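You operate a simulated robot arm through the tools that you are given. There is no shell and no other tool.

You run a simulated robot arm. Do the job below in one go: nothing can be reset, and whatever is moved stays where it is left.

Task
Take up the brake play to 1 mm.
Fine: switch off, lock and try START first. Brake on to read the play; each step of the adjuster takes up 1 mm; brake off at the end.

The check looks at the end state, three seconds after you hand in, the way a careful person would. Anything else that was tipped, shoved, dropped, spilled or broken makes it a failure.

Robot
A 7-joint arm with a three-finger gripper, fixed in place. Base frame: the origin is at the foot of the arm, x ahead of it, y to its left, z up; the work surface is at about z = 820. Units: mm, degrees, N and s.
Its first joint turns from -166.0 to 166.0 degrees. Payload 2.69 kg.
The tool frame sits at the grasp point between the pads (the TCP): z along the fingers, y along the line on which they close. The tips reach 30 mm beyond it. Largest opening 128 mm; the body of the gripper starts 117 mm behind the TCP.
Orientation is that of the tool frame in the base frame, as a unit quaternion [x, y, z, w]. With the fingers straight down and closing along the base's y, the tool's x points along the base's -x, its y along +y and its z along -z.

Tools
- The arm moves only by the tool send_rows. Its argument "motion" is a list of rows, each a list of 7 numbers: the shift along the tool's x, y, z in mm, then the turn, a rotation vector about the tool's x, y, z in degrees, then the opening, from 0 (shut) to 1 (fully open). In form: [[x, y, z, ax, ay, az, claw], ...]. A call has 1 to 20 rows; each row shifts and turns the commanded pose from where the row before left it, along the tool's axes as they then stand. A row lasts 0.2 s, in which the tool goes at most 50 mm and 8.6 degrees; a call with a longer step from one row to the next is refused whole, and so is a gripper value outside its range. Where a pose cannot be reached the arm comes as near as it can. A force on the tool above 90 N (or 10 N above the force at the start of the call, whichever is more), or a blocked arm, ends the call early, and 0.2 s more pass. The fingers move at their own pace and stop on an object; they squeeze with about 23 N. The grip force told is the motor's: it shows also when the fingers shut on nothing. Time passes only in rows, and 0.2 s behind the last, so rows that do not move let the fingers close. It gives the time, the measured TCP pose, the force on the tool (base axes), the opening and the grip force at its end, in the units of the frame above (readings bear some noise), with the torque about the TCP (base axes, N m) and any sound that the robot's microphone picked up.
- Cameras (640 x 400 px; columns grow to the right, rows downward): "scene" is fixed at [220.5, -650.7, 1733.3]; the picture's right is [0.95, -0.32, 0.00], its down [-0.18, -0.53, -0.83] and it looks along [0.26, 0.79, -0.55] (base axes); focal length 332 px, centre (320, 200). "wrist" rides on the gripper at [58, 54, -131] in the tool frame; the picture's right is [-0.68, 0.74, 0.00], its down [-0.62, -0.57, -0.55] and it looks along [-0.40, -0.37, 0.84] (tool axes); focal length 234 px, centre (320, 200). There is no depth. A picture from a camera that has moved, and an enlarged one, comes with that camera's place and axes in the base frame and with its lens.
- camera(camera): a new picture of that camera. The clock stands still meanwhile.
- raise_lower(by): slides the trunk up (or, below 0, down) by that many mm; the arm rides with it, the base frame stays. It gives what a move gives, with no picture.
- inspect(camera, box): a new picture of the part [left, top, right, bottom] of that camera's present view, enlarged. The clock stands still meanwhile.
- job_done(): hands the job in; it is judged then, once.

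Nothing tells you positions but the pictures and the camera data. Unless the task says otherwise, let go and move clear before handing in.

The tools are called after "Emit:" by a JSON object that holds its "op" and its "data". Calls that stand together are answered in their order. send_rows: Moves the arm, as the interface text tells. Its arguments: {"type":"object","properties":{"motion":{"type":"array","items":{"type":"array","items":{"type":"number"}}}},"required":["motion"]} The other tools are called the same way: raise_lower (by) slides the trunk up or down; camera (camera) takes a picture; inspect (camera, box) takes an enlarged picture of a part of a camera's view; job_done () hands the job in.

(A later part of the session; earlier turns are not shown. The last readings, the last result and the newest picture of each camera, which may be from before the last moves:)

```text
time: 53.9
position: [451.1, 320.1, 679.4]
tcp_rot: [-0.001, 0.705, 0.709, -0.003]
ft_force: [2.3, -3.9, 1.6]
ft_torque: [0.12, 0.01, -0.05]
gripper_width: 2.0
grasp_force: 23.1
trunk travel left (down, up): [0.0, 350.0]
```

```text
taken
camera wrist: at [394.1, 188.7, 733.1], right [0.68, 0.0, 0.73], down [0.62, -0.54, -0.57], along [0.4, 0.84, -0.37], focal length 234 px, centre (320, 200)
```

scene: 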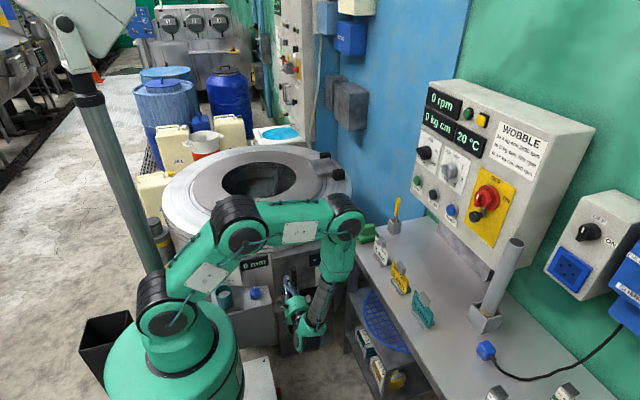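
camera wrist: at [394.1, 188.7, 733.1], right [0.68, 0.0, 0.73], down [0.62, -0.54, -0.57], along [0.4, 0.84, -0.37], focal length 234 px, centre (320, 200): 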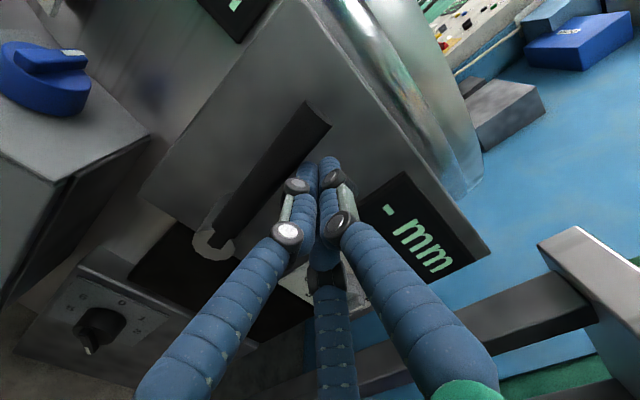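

The lever yields to the left. I'll follow its arc around the shaft at about (434, 571).

Emit:
{"op": "send_rows", "data": {"motion": [[8.5, 0.8, 0, 0, 0, 0, 0], [8.5, 0.2, 0, 0, 0, 0, 0], [9.6, -0.5, 0, 0, 0, 0, 0], [9.6, -1.2, 0, 0, 0, 0, 0], [9.3, -2, 0, 0, 0, 0, 0], [9.2, -3, 0, 0, 0, 0, 0]]}}

Emit:
{"op": "camera", "data": {"camera": "wrist"}}

Emit:
{"op": "inspect", "data": {"camera": "scene", "box": [240, 230, 380, 370]}}

```text
time: 55.2
position: [396.3, 318.5, 674.9]
tcp_rot: [0.0, 0.706, 0.708, -0.002]
ft_force: [0.9, -0.1, -0.4]
ft_torque: [0.0, 0.0, 0.03]
gripper_width: 2.0
grasp_force: 23.1
trunk travel left (down, up): [0.0, 350.0]
```

```text
taken
camera wrist: at [339.7, 187.0, 728.8], right [0.68, 0.0, 0.73], down [0.61, -0.54, -0.57], along [0.4, 0.84, -0.37], focal length 234 px, centre (320, 200)
```

wrist: 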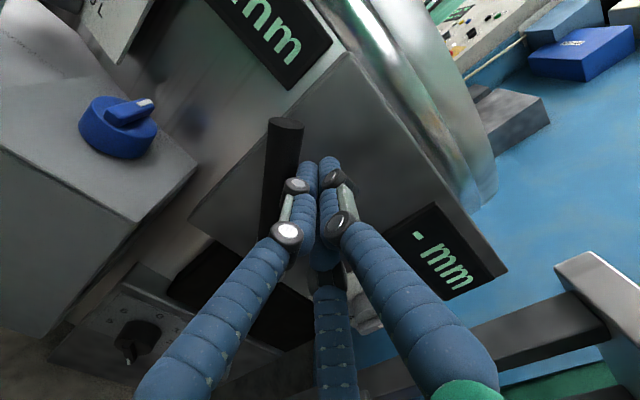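

```text
2.86 times, centred on (310, 300) of scene
camera zoom: at [220.5, -650.7, 1733.3], right [0.95, -0.32, 0.0], down [-0.18, -0.53, -0.83], along [0.26, 0.79, -0.55], focal length 950 px, centre (349, -86)
```

zoom: 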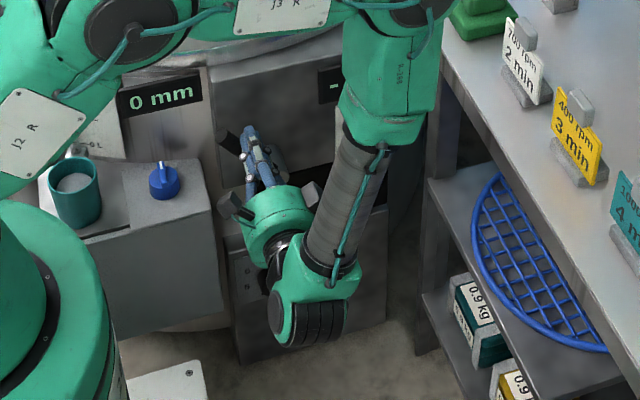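

The lever keeps moving with almost no force. Continuing the arc while watching the display.

Emit:
{"op": "send_rows", "data": {"motion": [[8.9, -3.9, 0, 0, 0, 0, 0], [8.5, -4.5, 0, 0, 0, 0, 0], [8.2, -5.1, 0, 0, 0, 0, 0], [7.6, -5.9, 0, 0, 0, 0, 0]]}}

Emit:
{"op": "camera", "data": {"camera": "wrist"}}

```text
time: 56.2
position: [364.6, 319.7, 655.4]
tcp_rot: [0.0, 0.706, 0.708, -0.002]
ft_force: [0.0, 0.2, -0.1]
ft_torque: [-0.01, -0.02, -0.02]
gripper_width: 2.0
grasp_force: 23.1
trunk travel left (down, up): [0.0, 350.0]
```

```text
taken
camera wrist: at [307.5, 188.6, 708.5], right [0.68, 0.0, 0.73], down [0.61, -0.55, -0.57], along [0.4, 0.84, -0.37], focal length 234 px, centre (320, 200)
```

wrist: 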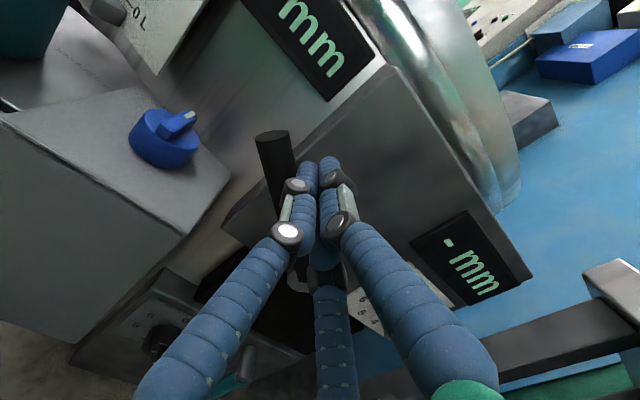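

Emit:
{"op": "send_rows", "data": {"motion": [[7.1, -6.5, 0, 0, 0, 0, 0], [6.5, -7.1, 0, 0, 0, 0, 0], [5.9, -7.6, 0, 0, 0, 0, 0], [5.1, -8.1, 0, 0, 0, 0, 0]]}}

Emit:
{"op": "camera", "data": {"camera": "wrist"}}

```text
time: 57.2
position: [343.4, 320.0, 630.0]
tcp_rot: [-0.001, 0.703, 0.712, 0.002]
ft_force: [21.7, 19.0, 54.7]
ft_torque: [1.68, 0.31, -0.56]
gripper_width: 2.2
grasp_force: 22.6
trunk travel left (down, up): [0.0, 350.0]
```

```text
taken
camera wrist: at [285.5, 188.2, 681.8], right [0.67, -0.01, 0.74], down [0.62, -0.54, -0.57], along [0.41, 0.84, -0.36], focal length 234 px, centre (320, 200)
```

wrist: 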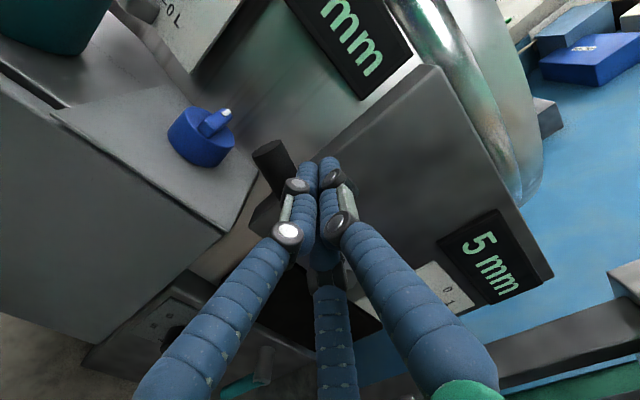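

The brake is on and the display reads 5 mm, so four steps are needed. I'll ease off the lever carefully, back away, and inspect the dial's present position.

Emit:
{"op": "send_rows", "data": {"motion": [[-5, 6, 0, 0, 0, 0, 0], [-6, 6, 0, 0, 0, 0, 0], [0, 0, -30, 0, 0, 0, 0], [0, 0, -40, 0, 0, 0, 0], [0, 0, 0, 0, 0, 0, 0]]}}

Emit:
{"op": "camera", "data": {"camera": "wrist"}}

Emit:
{"op": "camera", "data": {"camera": "scene"}}

```text
time: 58.5
position: [350.7, 247.1, 637.4]
tcp_rot: [0.0, 0.707, 0.708, -0.003]
ft_force: [0.7, 0.2, -0.5]
ft_torque: [0.0, -0.01, -0.02]
gripper_width: 2.3
grasp_force: 23.1
trunk travel left (down, up): [0.0, 350.0]
```

```text
taken
camera wrist: at [293.7, 116.0, 691.5], right [0.68, 0.0, 0.73], down [0.61, -0.55, -0.57], along [0.4, 0.84, -0.37], focal length 234 px, centre (320, 200)
```

wrist: 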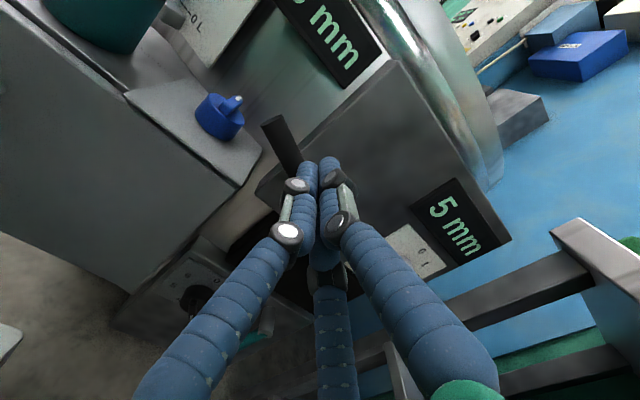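

```text
taken
```

scene: 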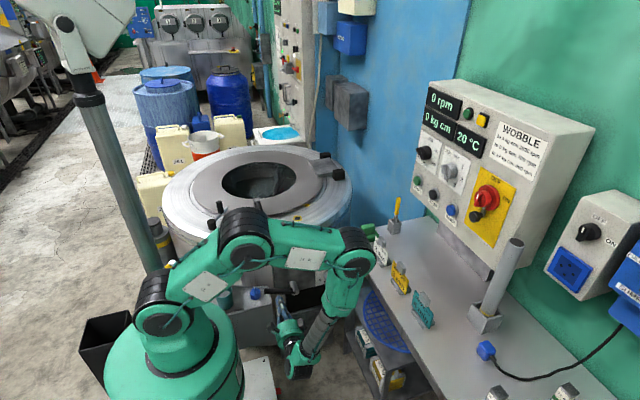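

The reading stays at 5 mm with the lever released. I'll retreat and raise the trunk so the scene camera can see the dial unobstructed.

Emit:
{"op": "send_rows", "data": {"motion": [[0, 0, -40, 0, 0, 0, 0], [20, 0, -40, 0, 0, 0, 0], [20, 0, 0, 0, 0, 0, 0]]}}

Emit:
{"op": "raise_lower", "data": {"by": 150}}

Emit:
{"op": "camera", "data": {"camera": "scene"}}

Emit:
{"op": "inspect", "data": {"camera": "scene", "box": [220, 230, 360, 340]}}

```text
time: 59.2
position: [312.7, 168.2, 636.3]
tcp_rot: [0.001, 0.706, 0.708, -0.002]
ft_force: [0.0, 0.8, 1.0]
ft_torque: [0.01, 0.02, 0.04]
gripper_width: 2.0
grasp_force: 23.2
trunk travel left (down, up): [0.0, 350.0]
```

```text
time: 61.0
position: [311.3, 168.2, 787.1]
tcp_rot: [0.0, 0.705, 0.709, -0.002]
ft_force: [0.0, 0.7, -0.2]
ft_torque: [0.01, -0.02, -0.02]
gripper_width: 2.1
grasp_force: 23.6
trunk travel left (down, up): [-150.0, 200.0]
```

```text
taken
```

scene: 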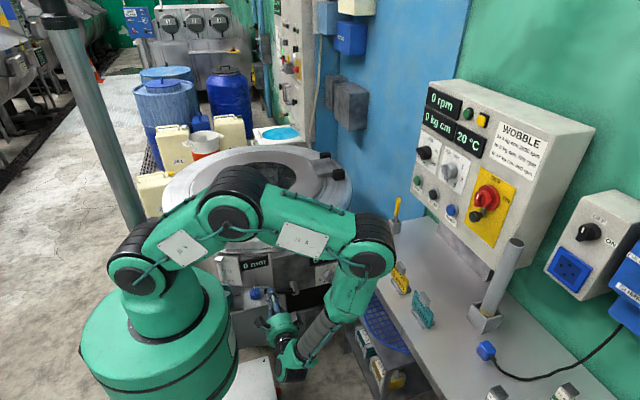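

```text
3.64 times, centred on (290, 285) of scene
camera zoom: at [220.5, -650.7, 1733.3], right [0.95, -0.32, 0.0], down [-0.18, -0.53, -0.83], along [0.26, 0.79, -0.55], focal length 1209 px, centre (429, -109)
```

zoom: 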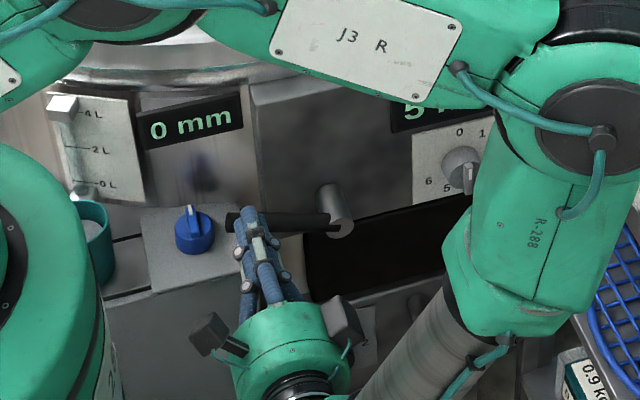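

The lever now lies to the left (brake on, 5 mm). I'll roll the gripper so its closing line is horizontal (for the near-vertical dial fin) and move to view the dial from the lower left.

Emit:
{"op": "send_rows", "data": {"motion": [[0, 0, 0, 0, 0, -8.2, 0.3], [0, 0, 0, 0, 0, -8.2, 0.3], [0, 0, 0, 0, 0, -8.2, 0.3], [0, 0, 0, 0, 0, -8.2, 0.3], [0, 0, 0, 0, 0, -8.2, 0.3], [0, 0, 0, 0, 0, -8.2, 0.3], [0, 0, 0, 0, 0, -8.2, 0.3], [0, 0, 0, 0, 0, -8.2, 0.3], [0, 0, 0, 0, 0, -8.2, 0.3], [0, 0, 0, 0, 0, -8.2, 0.3], [0, 0, 0, 0, 0, -8.0, 0.3]]}}

Emit:
{"op": "send_rows", "data": {"motion": [[0, -40, 0, 0, 0, 0, 0.3], [0, -40, 0, 0, 0, 0, 0.3], [0, -40, 0, 0, 0, 0, 0.3], [0, -40, 5, 0, 0, 0, 0.3], [0, -40, 5, 0, 0, 0, 0.3]]}}

Emit:
{"op": "raise_lower", "data": {"by": -150}}

Emit:
{"op": "camera", "data": {"camera": "wrist"}}

Emit:
{"op": "camera", "data": {"camera": "scene"}}

```text
time: 63.4
position: [312.3, 169.4, 787.4]
tcp_rot: [-0.499, 0.499, 0.502, 0.5]
ft_force: [-1.3, 0.8, 0.4]
ft_torque: [-0.02, 0.03, 0.01]
gripper_width: 38.5
grasp_force: 0.0
trunk travel left (down, up): [-150.0, 200.0]
```

```text
time: 64.6
position: [511.1, 178.9, 784.0]
tcp_rot: [-0.498, 0.499, 0.503, 0.5]
ft_force: [-1.3, 0.0, -0.4]
ft_torque: [-0.02, 0.0, 0.01]
gripper_width: 38.3
grasp_force: 0.2
trunk travel left (down, up): [-150.0, 200.0]
```

```text
time: 66.3
position: [511.8, 178.5, 634.2]
tcp_rot: [-0.499, 0.499, 0.503, 0.5]
ft_force: [0.0, -0.1, 0.1]
ft_torque: [0.0, 0.02, 0.02]
gripper_width: 38.5
grasp_force: 0.1
trunk travel left (down, up): [0.0, 350.0]
```

```text
taken
camera wrist: at [459.9, 48.2, 576.1], right [-0.73, 0.0, 0.68], down [0.57, -0.55, 0.61], along [0.37, 0.83, 0.41], focal length 234 px, centre (320, 200)
```

wrist: 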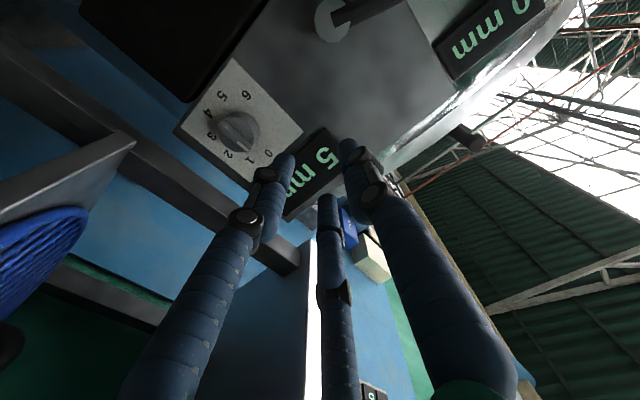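

```text
taken
```

scene: 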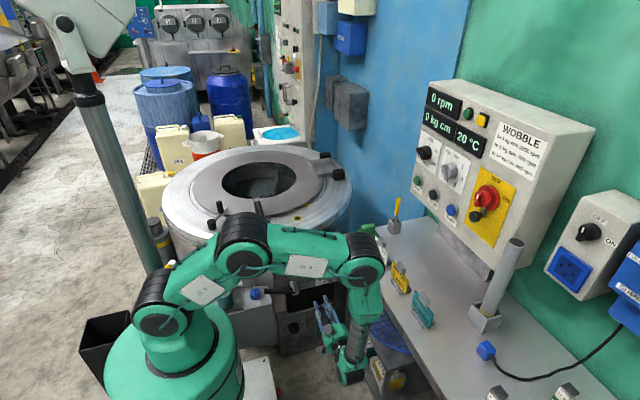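

The dial with all its numbers is visible now. Enlarging it.

Emit:
{"op": "inspect", "data": {"camera": "wrist", "box": [170, 50, 350, 230]}}

Emit:
{"op": "inspect", "data": {"camera": "wrist", "box": [190, 80, 290, 180]}}

Emit:
{"op": "inspect", "data": {"camera": "wrist", "box": [380, 0, 560, 120]}}

```text
2.22 times, centred on (260, 140) of wrist
camera zoom: at [459.9, 48.2, 576.1], right [-0.73, 0.0, 0.68], down [0.57, -0.55, 0.61], along [0.37, 0.83, 0.41], focal length 520 px, centre (453, 333)
```

zoom: 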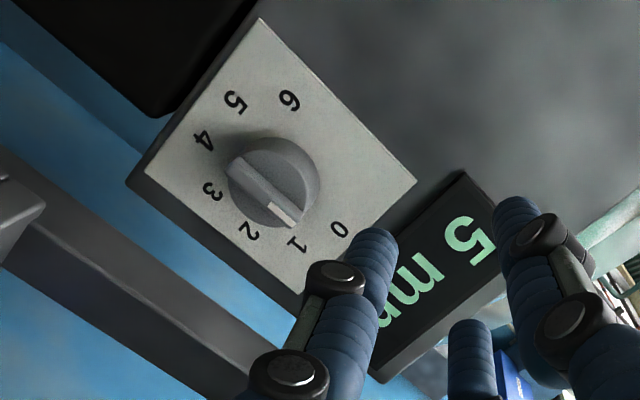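

```text
4.00 times, centred on (240, 130) of wrist
camera zoom: at [459.9, 48.2, 576.1], right [-0.73, 0.0, 0.68], down [0.57, -0.55, 0.61], along [0.37, 0.83, 0.41], focal length 937 px, centre (640, 480)
```

zoom: 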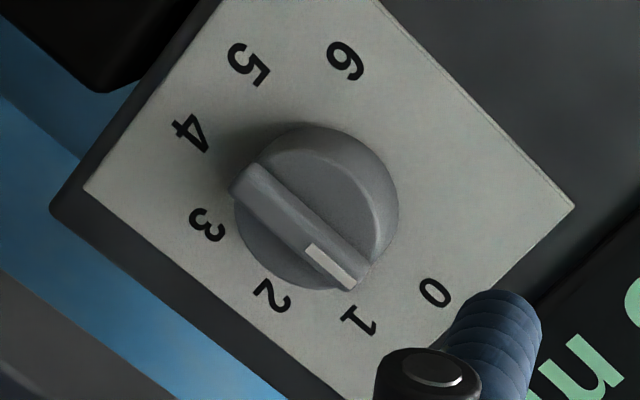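

```text
3.33 times, centred on (470, 60) of wrist
camera zoom: at [459.9, 48.2, 576.1], right [-0.73, 0.0, 0.68], down [0.57, -0.55, 0.61], along [0.37, 0.83, 0.41], focal length 781 px, centre (-180, 667)
```

zoom: 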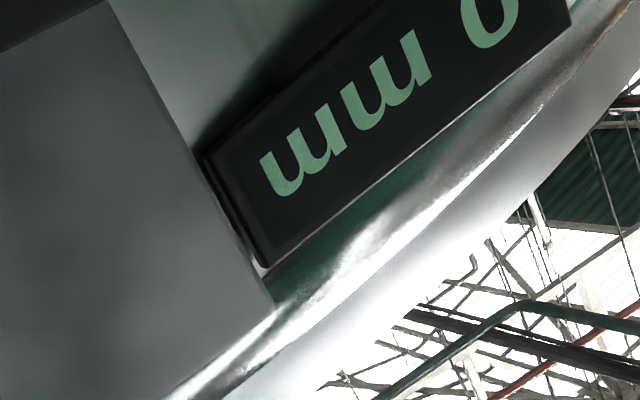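

The dial fin is vertical with its white mark at 0, so four steps clockwise (0→4) should bring the play from 5 to 1 mm. Before approaching I'll check the bench edge and leg clearance.

Emit:
{"op": "inspect", "data": {"camera": "scene", "box": [300, 220, 460, 400]}}

Emit:
{"op": "inspect", "data": {"camera": "wrist", "box": [0, 0, 240, 340]}}

```text
2.22 times, centred on (380, 310) of scene
camera zoom: at [220.5, -650.7, 1733.3], right [0.95, -0.32, 0.0], down [-0.18, -0.53, -0.83], along [0.26, 0.79, -0.55], focal length 739 px, centre (187, -44)
```

zoom: 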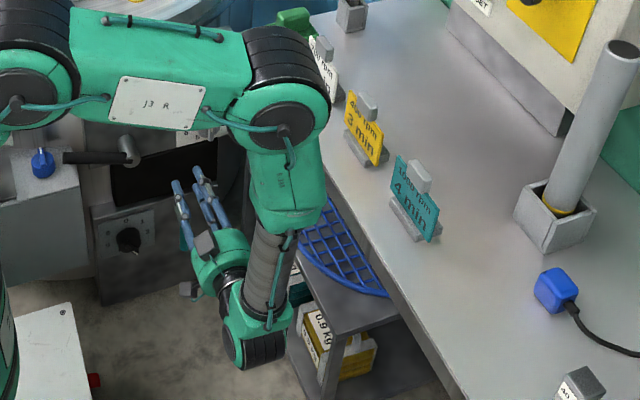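

```text
1.18 times, centred on (120, 170) of wrist
camera zoom: at [459.9, 48.2, 576.1], right [-0.73, 0.0, 0.68], down [0.57, -0.55, 0.61], along [0.37, 0.83, 0.41], focal length 276 px, centre (555, 235)
```

zoom: 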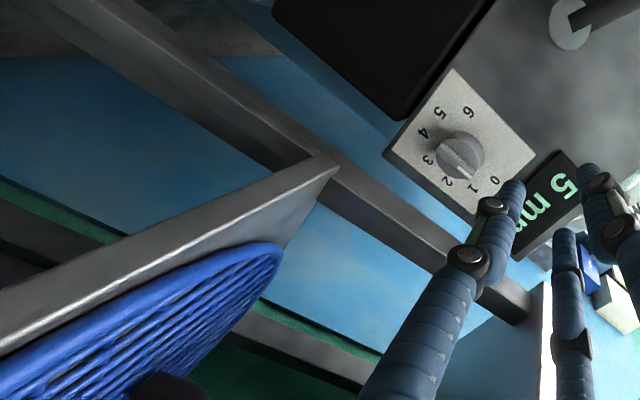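

Clearances look workable (bench edge x ≈ 665–672, shelf z ≈ 500). I'll test in free space whether the wrist can roll the full 160° needed.

Emit:
{"op": "send_rows", "data": {"motion": [[0, 0, 0, 0, 0, 8.4, 0.35], [0, 0, 0, 0, 0, 8.4, 0.35], [0, 0, 0, 0, 0, 8.4, 0.35], [0, 0, 0, 0, 0, 8.4, 0.35], [0, 0, 0, 0, 0, 8.4, 0.35], [0, 0, 0, 0, 0, 8.4, 0.35], [0, 0, 0, 0, 0, 8.4, 0.35], [0, 0, 0, 0, 0, 8.4, 0.35], [0, 0, 0, 0, 0, 8.4, 0.35], [0, 0, 0, 0, 0, 8.4, 0.35], [0, 0, 0, 0, 0, 8.4, 0.35], [0, 0, 0, 0, 0, 8.4, 0.35], [0, 0, 0, 0, 0, 8.4, 0.35], [0, 0, 0, 0, 0, 8.4, 0.35], [0, 0, 0, 0, 0, 8.4, 0.35], [0, 0, 0, 0, 0, 8.4, 0.35], [0, 0, 0, 0, 0, 8.4, 0.35], [0, 0, 0, 0, 0, 8.4, 0.35], [0, 0, 0, 0, 0, 8.4, 0.35], [0, 0, 0, 0, 0, 0, 0.35]]}}

Emit:
{"op": "camera", "data": {"camera": "wrist"}}

Emit:
{"op": "camera", "data": {"camera": "scene"}}

```text
time: 70.5
position: [511.3, 179.2, 634.5]
tcp_rot: [0.403, 0.579, 0.581, -0.406]
ft_force: [0.9, 0.8, 0.5]
ft_torque: [0.03, -0.01, -0.01]
gripper_width: 44.7
grasp_force: 0.0
trunk travel left (down, up): [0.0, 350.0]
```

```text
taken
camera wrist: at [543.0, 48.0, 707.7], right [0.92, 0.0, -0.38], down [-0.32, -0.55, -0.78], along [-0.21, 0.84, -0.5], focal length 234 px, centre (320, 200)
```

wrist: 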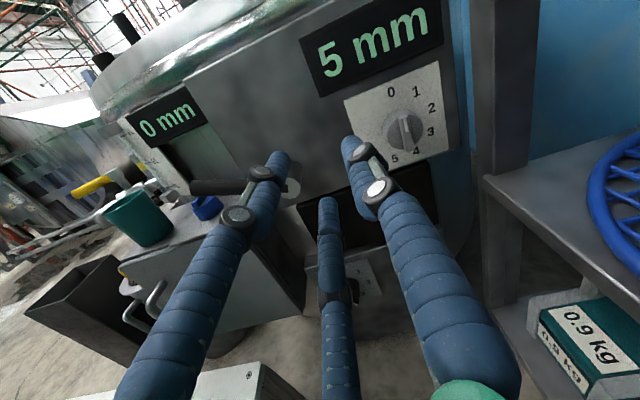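

```text
taken
```

scene: 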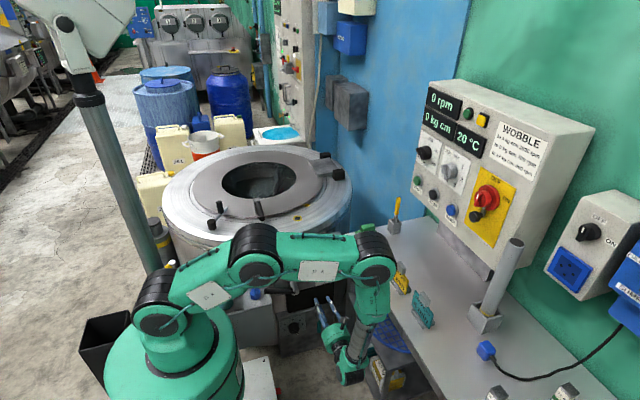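

The full roll is available, and from here the camera sees the dial nearly upright. Enlarging it for a better position fix.

Emit:
{"op": "inspect", "data": {"camera": "wrist", "box": [340, 60, 460, 180]}}

Emit:
{"op": "inspect", "data": {"camera": "wrist", "box": [90, 0, 470, 220]}}

```text
3.33 times, centred on (400, 120) of wrist
camera zoom: at [543.0, 48.0, 707.7], right [0.92, 0.0, -0.38], down [-0.32, -0.55, -0.78], along [-0.21, 0.84, -0.5], focal length 781 px, centre (53, 467)
```

zoom: 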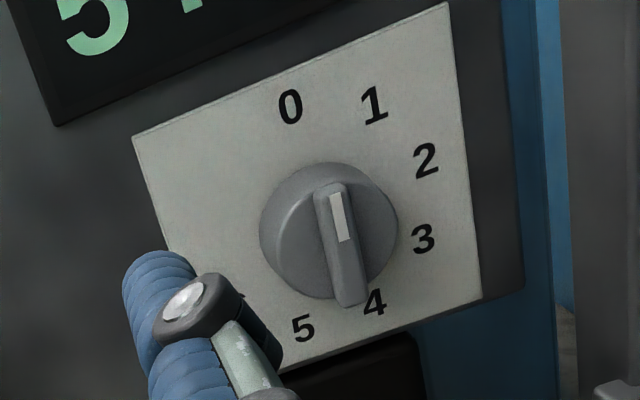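

```text
1.68 times, centred on (280, 110) of wrist
camera zoom: at [543.0, 48.0, 707.7], right [0.92, 0.0, -0.38], down [-0.32, -0.55, -0.78], along [-0.21, 0.84, -0.5], focal length 394 px, centre (387, 352)
```

zoom: 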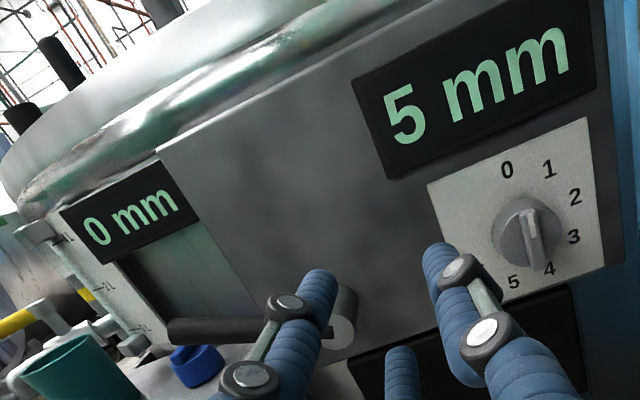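

Dial axis fixed at (613, ·, 575), fin front at y ≈ 363, plate at y ≈ 399. I'll roll back, add a slight 6° yaw for bench clearance, and go to a pre-grip point in front of the fin.

Emit:
{"op": "send_rows", "data": {"motion": [[0, 0, 0, 0, 0, -8.4, 0.35], [0, 0, 0, 0, 0, -8.4, 0.35], [0, 0, 0, 0, 0, -8.4, 0.35], [0, 0, 0, 0, 0, -8.4, 0.35], [0, 0, 0, 0, 0, -8.4, 0.35], [0, 0, 0, 0, 0, -8.4, 0.35], [0, 0, 0, 0, 0, -8.4, 0.35], [0, 0, 0, 0, 0, -8.4, 0.35], [0, 0, 0, 0, 0, -8.4, 0.35], [0, 0, 0, 0, 0, -8.4, 0.35], [0, 0, 0, 0, 0, -8.4, 0.35], [0, 0, 0, 0, 0, -8.4, 0.35], [0, 0, 0, 0, 0, -8.4, 0.35], [0, 0, 0, 0, 0, -8.4, 0.35], [0, 0, 0, 0, 0, -8.4, 0.35], [0, 0, 0, 0, 0, -8.4, 0.35], [0, 0, 0, 0, 0, -8.4, 0.35], [0, 0, 0, 0, 0, -8.4, 0.35], [0, 0, 0, 0, 0, -8.4, 0.35], [0, 0, 0, 6, 0, 0, 0.35]]}}

```text
time: 74.8
position: [512.9, 178.6, 635.2]
tcp_rot: [-0.472, 0.524, 0.475, 0.526]
ft_force: [1.0, 0.2, -0.9]
ft_torque: [0.02, 0.04, 0.04]
gripper_width: 44.9
grasp_force: 0.0
trunk travel left (down, up): [0.0, 350.0]
```

Emit:
{"op": "send_rows", "data": {"motion": [[15.3, -21.4, 25, 0, 0, 0, 0.35], [15.3, -21.4, 25, 0, 0, 0, 0.35], [15.3, -21.4, 35, 0, 0, 0, 0.35], [15.3, -21.4, 35, 0, 0, 0, 0.35], [0, 0, 10, 0, 0, 0, 0.35], [0, 0, 0, 0, 0, 0, 0.35]]}}

Emit:
{"op": "camera", "data": {"camera": "wrist"}}

Emit:
{"op": "camera", "data": {"camera": "scene"}}

Emit:
{"op": "inspect", "data": {"camera": "scene", "box": [280, 220, 420, 370]}}

```text
time: 76.2
position: [609.2, 299.6, 572.8]
tcp_rot: [-0.471, 0.525, 0.475, 0.526]
ft_force: [-0.3, 0.6, 0.0]
ft_torque: [-0.05, 0.02, 0.0]
gripper_width: 45.0
grasp_force: 0.0
trunk travel left (down, up): [0.0, 350.0]
```

```text
taken
camera wrist: at [543.6, 175.1, 514.6], right [-0.73, 0.07, 0.68], down [0.51, -0.61, 0.61], along [0.46, 0.79, 0.41], focal length 234 px, centre (320, 200)
```

wrist: 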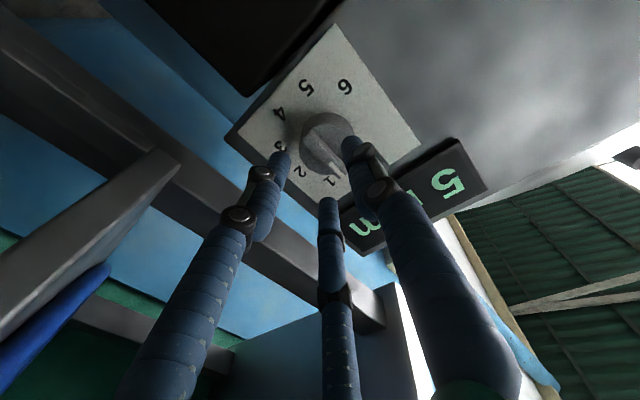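

```text
taken
```

scene: 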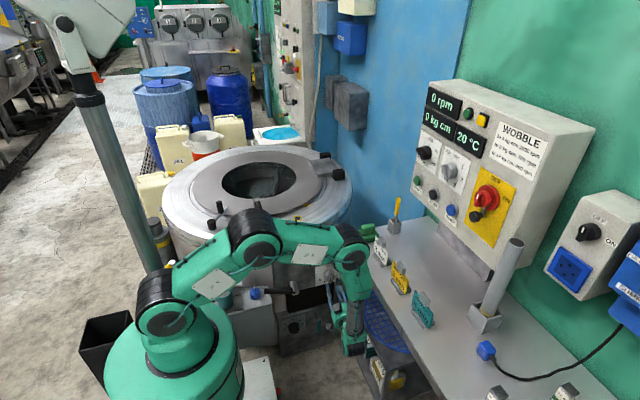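

```text
2.67 times, centred on (350, 295) of scene
camera zoom: at [220.5, -650.7, 1733.3], right [0.95, -0.32, 0.0], down [-0.18, -0.53, -0.83], along [0.26, 0.79, -0.55], focal length 887 px, centre (240, -53)
```

zoom: 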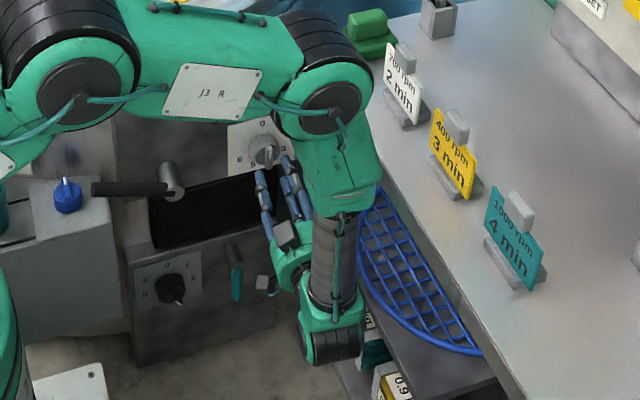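

Emit:
{"op": "inspect", "data": {"camera": "wrist", "box": [240, 80, 400, 220]}}

```text
2.86 times, centred on (320, 150) of wrist
camera zoom: at [543.6, 175.1, 514.6], right [-0.73, 0.07, 0.68], down [0.51, -0.61, 0.61], along [0.46, 0.79, 0.41], focal length 669 px, centre (320, 343)
```

zoom: 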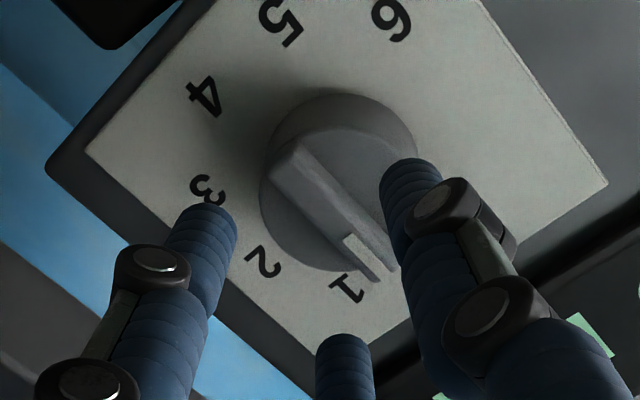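

Alignment checks out (fin centre measured again at x ≈ 613–614, z ≈ 575). Advancing to straddle the fin.

Emit:
{"op": "send_rows", "data": {"motion": [[-1.7, -2.1, 15, 0, 0, 0, 0.35], [0, 0, 15, 0, 0, 0, 0.35], [0, 0, 5, 0, 0, 0, 0.35], [0, 0, 3, 0, 0, 0, 0.35], [0, 0, 0, 0, 0, 0, 0.35]]}}

Emit:
{"op": "inspect", "data": {"camera": "wrist", "box": [240, 80, 400, 220]}}

Emit:
{"op": "inspect", "data": {"camera": "scene", "box": [310, 240, 370, 300]}}

```text
time: 77.3
position: [613.3, 337.0, 574.2]
tcp_rot: [-0.472, 0.525, 0.476, 0.524]
ft_force: [-27.9, -27.9, -2.0]
ft_torque: [0.0, 0.01, 1.46]
gripper_width: 68.5
grasp_force: 15.3
trunk travel left (down, up): [0.0, 350.0]
```

```text
2.86 times, centred on (320, 150) of wrist
camera zoom: at [547.3, 212.0, 516.4], right [-0.73, 0.07, 0.68], down [0.51, -0.61, 0.61], along [0.46, 0.79, 0.41], focal length 669 px, centre (320, 343)
```

zoom: 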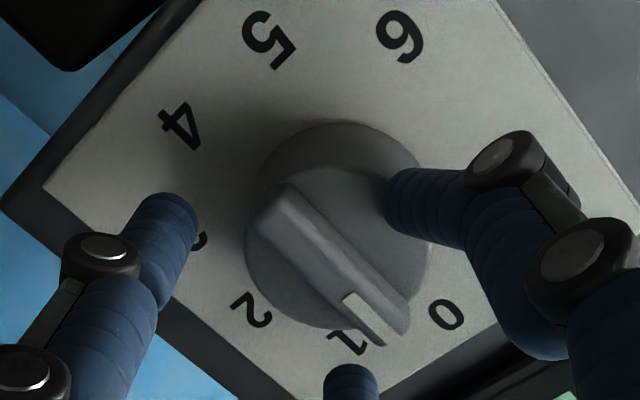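

```text
6.67 times, centred on (340, 270) of scene
camera zoom: at [220.5, -650.7, 1733.3], right [0.95, -0.32, 0.0], down [-0.18, -0.53, -0.83], along [0.26, 0.79, -0.55], focal length 2217 px, centre (187, -267)
```

zoom: 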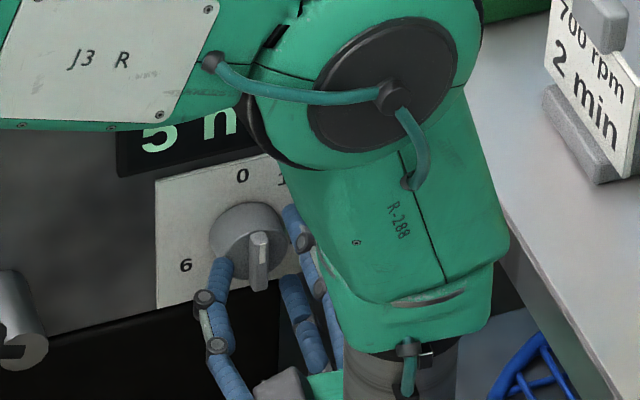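

A finger tip touched the knob's face rim and got spread. I'll back off a few millimetres so the tips sit in front of the knob face, then close on the fin.

Emit:
{"op": "send_rows", "data": {"motion": [[0, 0, -6, 0, 0, 0, 0.35], [0, 0, 0, 0, 0, 0, 0.3], [0, 0, 0, 0, 0, 0, 0.3]]}}

Emit:
{"op": "inspect", "data": {"camera": "wrist", "box": [240, 80, 400, 220]}}

```text
time: 78.2
position: [614.1, 329.4, 575.9]
tcp_rot: [-0.471, 0.525, 0.475, 0.526]
ft_force: [-14.6, -45.0, -2.4]
ft_torque: [-0.06, -0.02, 1.79]
gripper_width: 45.8
grasp_force: 5.1
trunk travel left (down, up): [0.0, 350.0]
```

```text
2.86 times, centred on (320, 150) of wrist
camera zoom: at [549.1, 205.0, 517.1], right [-0.73, 0.07, 0.68], down [0.51, -0.61, 0.61], along [0.46, 0.79, 0.41], focal length 669 px, centre (320, 343)
```

zoom: 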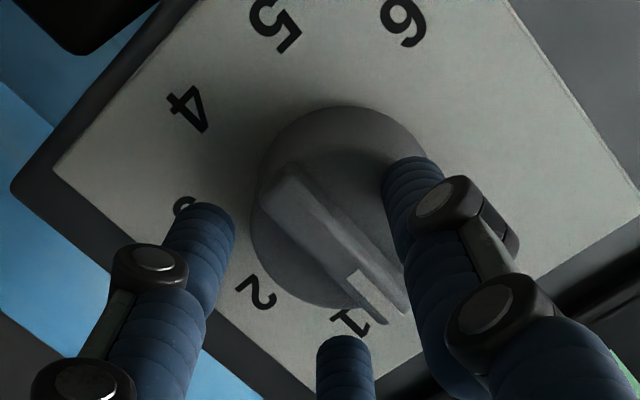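

The knob face is at about y = 362, a bit nearer than estimated. Backing off 5 mm more to remove the contact, then closing.

Emit:
{"op": "send_rows", "data": {"motion": [[0, 0, -5, 0, 0, 0, 0.3], [0, 0, 0, 0, 0, 0, 0.3]]}}

```text
time: 78.8
position: [615.0, 325.5, 576.0]
tcp_rot: [-0.472, 0.524, 0.475, 0.526]
ft_force: [0.4, -0.5, -0.2]
ft_torque: [-0.02, 0.0, -0.01]
gripper_width: 38.5
grasp_force: 0.1
trunk travel left (down, up): [0.0, 350.0]
```

Free of contact now. I'll remove the yaw tilt so all tips are at equal depth, then move in to just short of the knob face and close.

Emit:
{"op": "send_rows", "data": {"motion": [[1, -3.1, 0, -6, 0, 0, 0.3], [0, 0, 3, 0, 0, 0, 0.3], [0, 0, 0, 0, 0, 0, 0.3]]}}

Emit:
{"op": "camera", "data": {"camera": "wrist"}}

Emit:
{"op": "inspect", "data": {"camera": "wrist", "box": [240, 80, 400, 220]}}

```text
time: 79.5
position: [617.5, 328.2, 574.8]
tcp_rot: [-0.498, 0.5, 0.502, 0.501]
ft_force: [-0.9, -0.5, -0.1]
ft_torque: [-0.02, 0.02, -0.04]
gripper_width: 38.5
grasp_force: 0.1
trunk travel left (down, up): [0.0, 350.0]
```

```text
taken
camera wrist: at [566.3, 197.7, 516.4], right [-0.73, 0.0, 0.68], down [0.57, -0.55, 0.61], along [0.37, 0.83, 0.41], focal length 234 px, centre (320, 200)
```

wrist: 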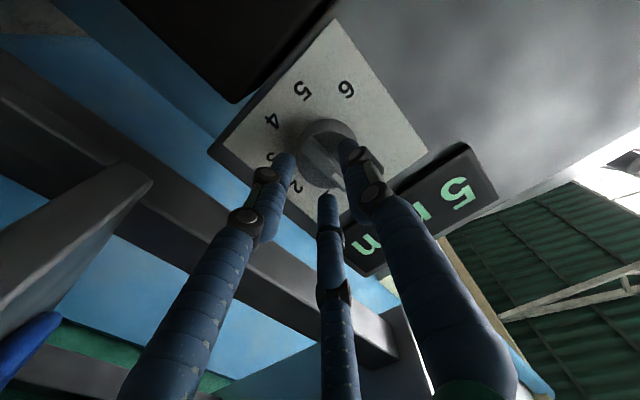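

```text
2.86 times, centred on (320, 150) of wrist
camera zoom: at [566.3, 197.7, 516.4], right [-0.73, 0.0, 0.68], down [0.57, -0.55, 0.61], along [0.37, 0.83, 0.41], focal length 669 px, centre (320, 343)
```

zoom: 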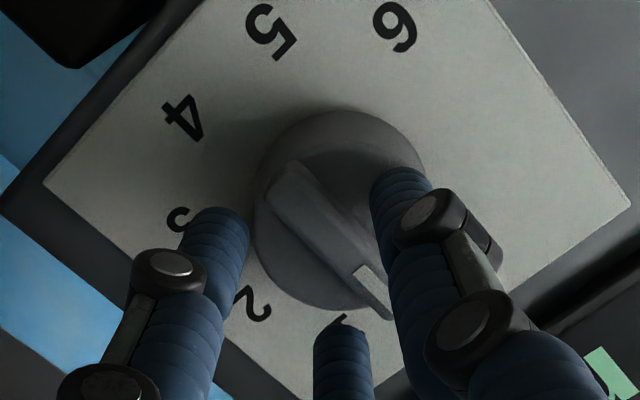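

Emit:
{"op": "send_rows", "data": {"motion": [[0, 0, 2, 0, 0, 0, 0.25], [0, 0, 0, 0, 0, 0, 0.2], [0, 0, 0, 0, 0, 0, 0.1], [0, 0, 0, 0, 0, 0, 0]]}}

Emit:
{"op": "inspect", "data": {"camera": "wrist", "box": [240, 80, 400, 220]}}

Emit:
{"op": "inspect", "data": {"camera": "scene", "box": [310, 240, 370, 300]}}

```text
time: 80.5
position: [614.3, 331.0, 574.1]
tcp_rot: [-0.5, 0.498, 0.504, 0.498]
ft_force: [-35.9, 6.1, 9.6]
ft_torque: [0.5, 0.0, 0.83]
gripper_width: 20.6
grasp_force: 44.8
trunk travel left (down, up): [0.0, 350.0]
```

```text
2.86 times, centred on (320, 150) of wrist
camera zoom: at [562.9, 199.4, 515.7], right [-0.73, -0.01, 0.68], down [0.57, -0.55, 0.61], along [0.37, 0.84, 0.41], focal length 669 px, centre (320, 343)
```

zoom: 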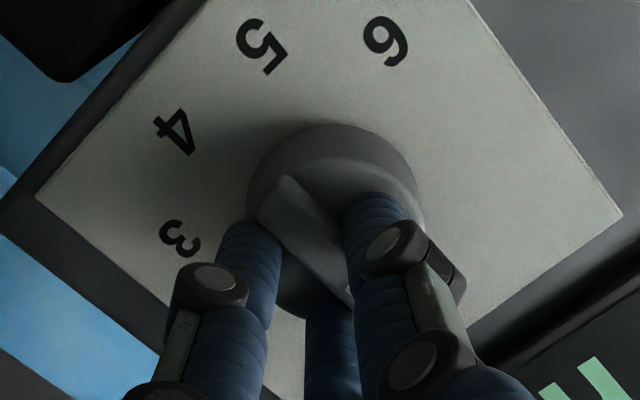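

```text
6.67 times, centred on (340, 270) of scene
camera zoom: at [220.5, -650.7, 1733.3], right [0.95, -0.32, 0.0], down [-0.18, -0.53, -0.83], along [0.26, 0.79, -0.55], focal length 2217 px, centre (187, -267)
```

zoom: 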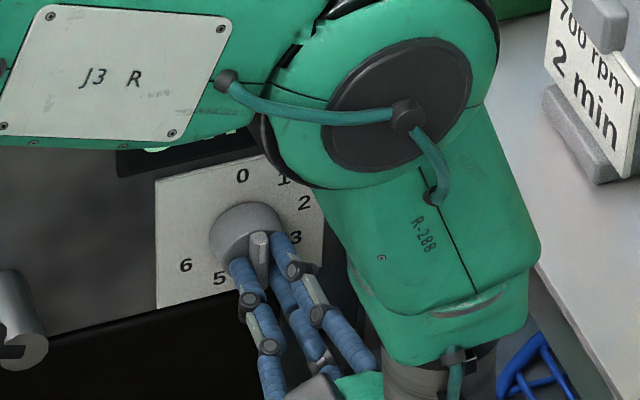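

Gripped (20.6 mm, as on the red fin). The tool was pulled 4 mm to −x, so I'll shift the command to relieve the side load.

Emit:
{"op": "send_rows", "data": {"motion": [[0, 4, 0, 0, 0, 0, 0], [0, 2, 0, 0, 0, 0, 0], [0, 0, 0, 0, 0, 0, 0]]}}

```text
time: 81.3
position: [614.0, 330.8, 574.3]
tcp_rot: [-0.499, 0.5, 0.501, 0.501]
ft_force: [5.2, -4.3, -16.4]
ft_torque: [-1.29, -0.09, -0.14]
gripper_width: 20.5
grasp_force: 45.1
trunk travel left (down, up): [0.0, 350.0]
```

Load is low now. Turn clockwise one step (40°) about the dial axis and check the display.

Emit:
{"op": "send_rows", "data": {"motion": [[0.72, 0.05, 0, 0, 0, 8.1, 0], [0.72, 0.05, 0, 0, 0, 8.1, 0], [0.72, 0.05, 0, 0, 0, 8.1, 0], [0.72, 0.05, 0, 0, 0, 8.1, 0], [0.72, 0.05, 0, 0, 0, 8.1, 0]]}}

Emit:
{"op": "camera", "data": {"camera": "wrist"}}

Emit:
{"op": "inspect", "data": {"camera": "scene", "box": [290, 220, 370, 300]}}

```text
time: 82.5
position: [612.6, 331.7, 571.4]
tcp_rot: [-0.295, 0.641, 0.644, 0.296]
ft_force: [37.4, -22.0, -17.9]
ft_torque: [0.58, 0.06, -1.74]
gripper_width: 20.3
grasp_force: 44.8
trunk travel left (down, up): [0.0, 350.0]
```

```text
taken
camera wrist: at [535.4, 199.6, 561.8], right [-0.12, -0.01, 0.99], down [0.83, -0.55, 0.1], along [0.55, 0.84, 0.07], focal length 234 px, centre (320, 200)
```

wrist: 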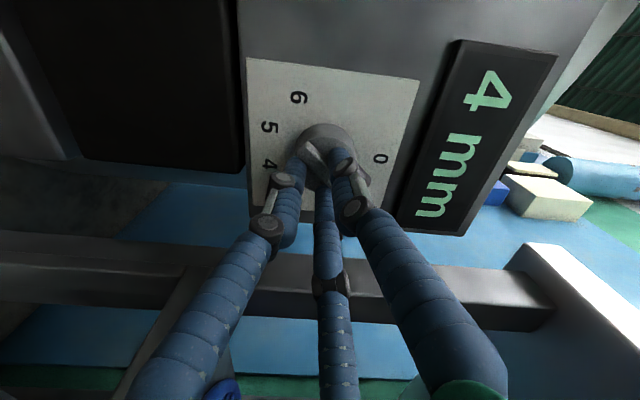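

```text
5.00 times, centred on (330, 260) of scene
camera zoom: at [220.5, -650.7, 1733.3], right [0.95, -0.32, 0.0], down [-0.18, -0.53, -0.83], along [0.26, 0.79, -0.55], focal length 1663 px, centre (270, -100)
```

zoom: 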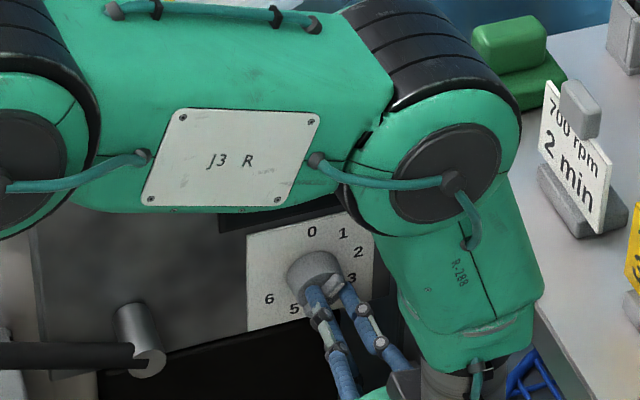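

The display changed to 4 mm: right direction, one step done. I'll relieve the side load and continue to step 2.

Emit:
{"op": "send_rows", "data": {"motion": [[-1, -3.5, -1.5, 0, 0, 0, 0], [0.72, 0.05, 0, 0, 0, 8, 0], [0.72, 0.05, 0, 0, 0, 8, 0], [0.72, 0.05, 0, 0, 0, 8, 0], [0.72, 0.05, 0, 0, 0, 8, 0], [0.72, 0.05, 0, 0, 0, 8, 0]]}}

Emit:
{"op": "camera", "data": {"camera": "wrist"}}

```text
time: 84.0
position: [611.3, 330.1, 569.7]
tcp_rot: [-0.059, 0.703, 0.707, 0.057]
ft_force: [5.3, 33.6, 36.4]
ft_torque: [0.73, -0.03, -0.22]
gripper_width: 20.6
grasp_force: 44.8
trunk travel left (down, up): [0.0, 350.0]
```

```text
taken
camera wrist: at [545.4, 199.0, 613.1], right [0.55, 0.0, 0.84], down [0.7, -0.54, -0.46], along [0.46, 0.84, -0.3], focal length 234 px, centre (320, 200)
```

wrist: 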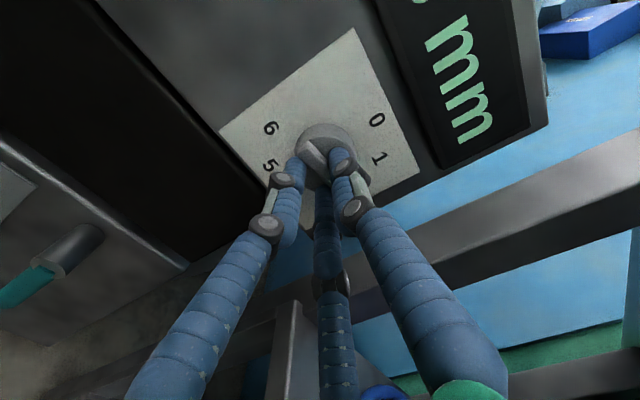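

Emit:
{"op": "send_rows", "data": {"motion": [[-0.5, 3, 2, 0, 0, 0, 0], [0.72, 0.05, 0, 0, 0, 8, 0], [0.72, 0.05, 0, 0, 0, 8, 0], [0.72, 0.05, 0, 0, 0, 8, 0], [0.72, 0.05, 0, 0, 0, 8, 0], [0.72, 0.05, 0, 0, 0, 8, 0]]}}

Emit:
{"op": "camera", "data": {"camera": "wrist"}}

Emit:
{"op": "inspect", "data": {"camera": "scene", "box": [290, 220, 370, 300]}}

```text
time: 85.3
position: [606.5, 330.9, 570.3]
tcp_rot: [0.188, 0.68, 0.683, -0.189]
ft_force: [1.5, -49.7, -2.5]
ft_torque: [-0.33, 0.0, -0.86]
gripper_width: 20.2
grasp_force: 45.2
trunk travel left (down, up): [0.0, 350.0]
```

```text
taken
camera wrist: at [585.8, 199.1, 647.2], right [0.96, 0.0, 0.28], down [0.24, -0.55, -0.8], along [0.16, 0.84, -0.52], focal length 234 px, centre (320, 200)
```

wrist: 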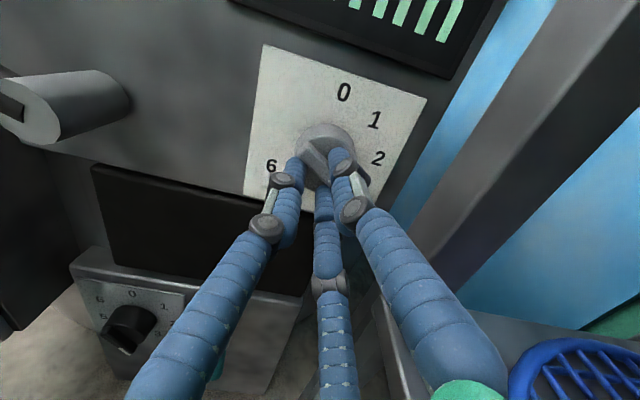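

```text
5.00 times, centred on (330, 260) of scene
camera zoom: at [220.5, -650.7, 1733.3], right [0.95, -0.32, 0.0], down [-0.18, -0.53, -0.83], along [0.26, 0.79, -0.55], focal length 1663 px, centre (270, -100)
```

zoom: 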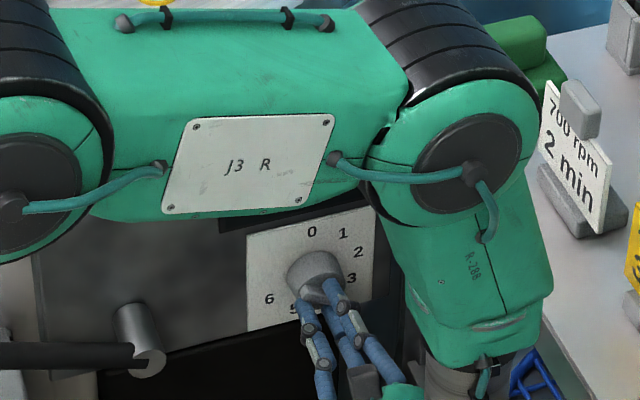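

Turned about 121° so far; the push into the knob is high (−50 N in y), so I'll relieve it and make the last 40°.

Emit:
{"op": "send_rows", "data": {"motion": [[0, 0, -3, 0, 0, 0, 0], [0.72, 0.05, 0, 0, 0, 8, 0], [0.72, 0.05, 0, 0, 0, 8, 0], [0.72, 0.05, 0, 0, 0, 8, 0], [0.72, 0.05, 0, 0, 0, 8, 0], [0.72, 0.05, 0, 0, 0, 7.5, 0]]}}

Emit:
{"op": "camera", "data": {"camera": "wrist"}}

```text
time: 86.8
position: [605.4, 331.1, 573.9]
tcp_rot: [0.406, 0.578, 0.579, -0.408]
ft_force: [6.5, 25.5, -17.9]
ft_torque: [-0.46, 0.05, -0.15]
gripper_width: 20.2
grasp_force: 45.5
trunk travel left (down, up): [0.0, 350.0]
```

```text
taken
camera wrist: at [638.0, 199.2, 647.2], right [0.92, 0.0, -0.39], down [-0.32, -0.55, -0.77], along [-0.22, 0.84, -0.5], focal length 234 px, centre (320, 200)
```

wrist: 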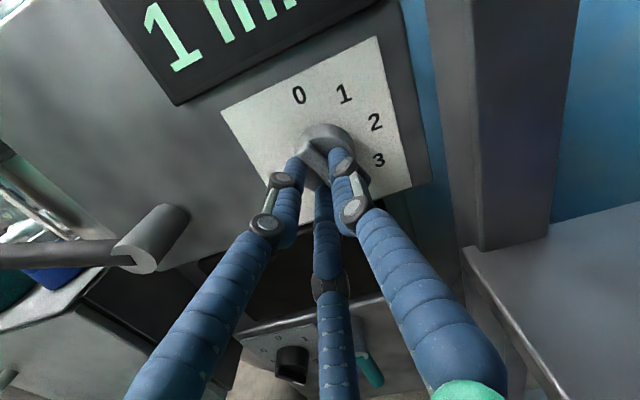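

The display reads 1 mm with the dial turned 160° to position 4. Releasing and backing straight out.

Emit:
{"op": "send_rows", "data": {"motion": [[0, 0, 0, 0, 0, 0, 0.35], [0, 0, 0, 0, 0, 0, 0.35], [0, 0, -20, 0, 0, 0, 0.35], [0, 0, -40, 0, 0, 0, 0.35], [0, 0, -40, 0, 0, 0, 0.35], [0, 0, 0, 0, 0, 0, 0.3]]}}

Emit:
{"op": "camera", "data": {"camera": "wrist"}}

Emit:
{"op": "inspect", "data": {"camera": "wrist", "box": [200, 0, 440, 180]}}

```text
time: 88.2
position: [603.0, 227.9, 573.1]
tcp_rot: [0.405, 0.578, 0.579, -0.408]
ft_force: [-0.1, 0.2, 0.9]
ft_torque: [0.04, -0.02, 0.01]
gripper_width: 38.4
grasp_force: 0.1
trunk travel left (down, up): [0.0, 350.0]
```

```text
taken
camera wrist: at [636.3, 96.8, 645.9], right [0.92, 0.0, -0.39], down [-0.32, -0.55, -0.77], along [-0.21, 0.84, -0.5], focal length 234 px, centre (320, 200)
```

wrist: 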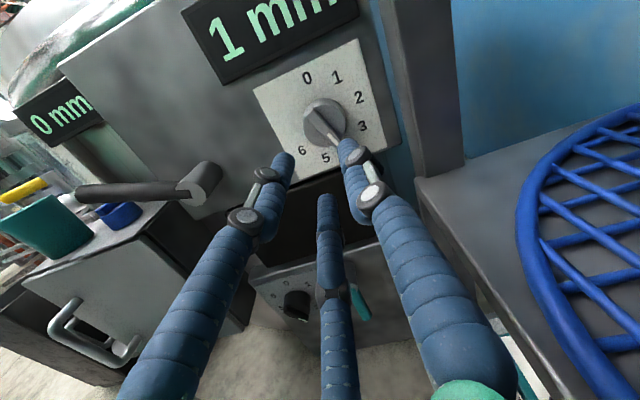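

```text
2.22 times, centred on (320, 90) of wrist
camera zoom: at [636.3, 96.8, 645.9], right [0.92, 0.0, -0.39], down [-0.32, -0.55, -0.77], along [-0.21, 0.84, -0.5], focal length 520 px, centre (320, 444)
```

zoom: 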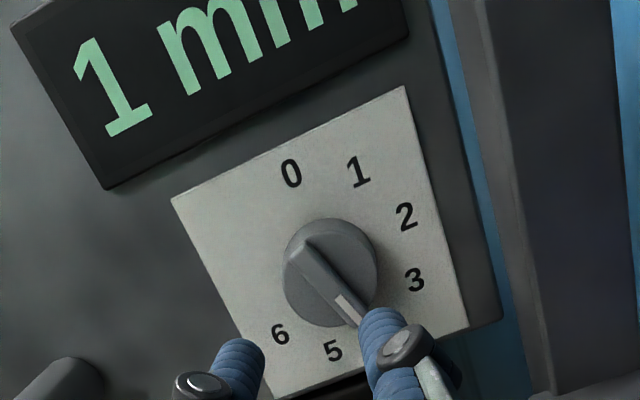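

Confirmed: 1 mm, dial at 4. Now the brake must come off: I'll look at the lever's present position.

Emit:
{"op": "inspect", "data": {"camera": "wrist", "box": [40, 120, 260, 260]}}

Emit:
{"op": "camera", "data": {"camera": "scene"}}

Emit:
{"op": "inspect", "data": {"camera": "scene", "box": [230, 230, 350, 330]}}

```text
2.86 times, centred on (150, 190) of wrist
camera zoom: at [636.3, 96.8, 645.9], right [0.92, 0.0, -0.39], down [-0.32, -0.55, -0.77], along [-0.21, 0.84, -0.5], focal length 669 px, centre (806, 229)
```

zoom: 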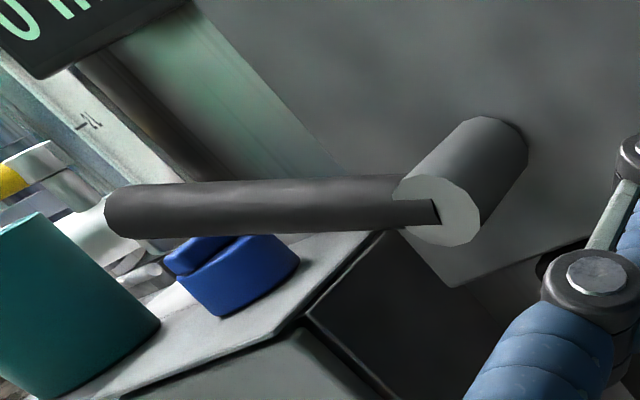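

```text
taken
```

scene: 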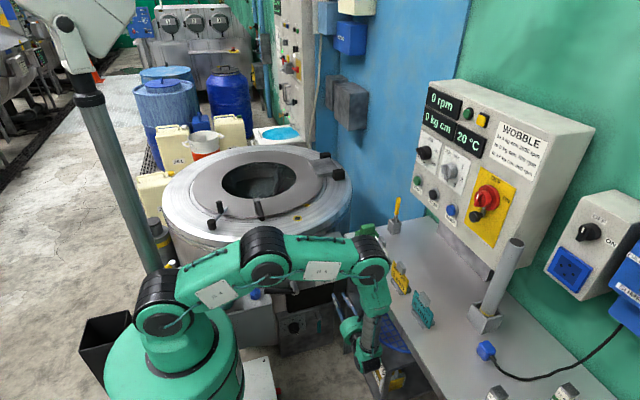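

```text
4.00 times, centred on (290, 280) of scene
camera zoom: at [220.5, -650.7, 1733.3], right [0.95, -0.32, 0.0], down [-0.18, -0.53, -0.83], along [0.26, 0.79, -0.55], focal length 1330 px, centre (440, -120)
```

zoom: 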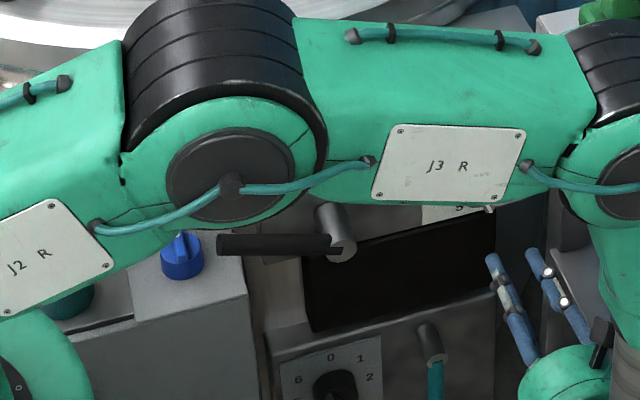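

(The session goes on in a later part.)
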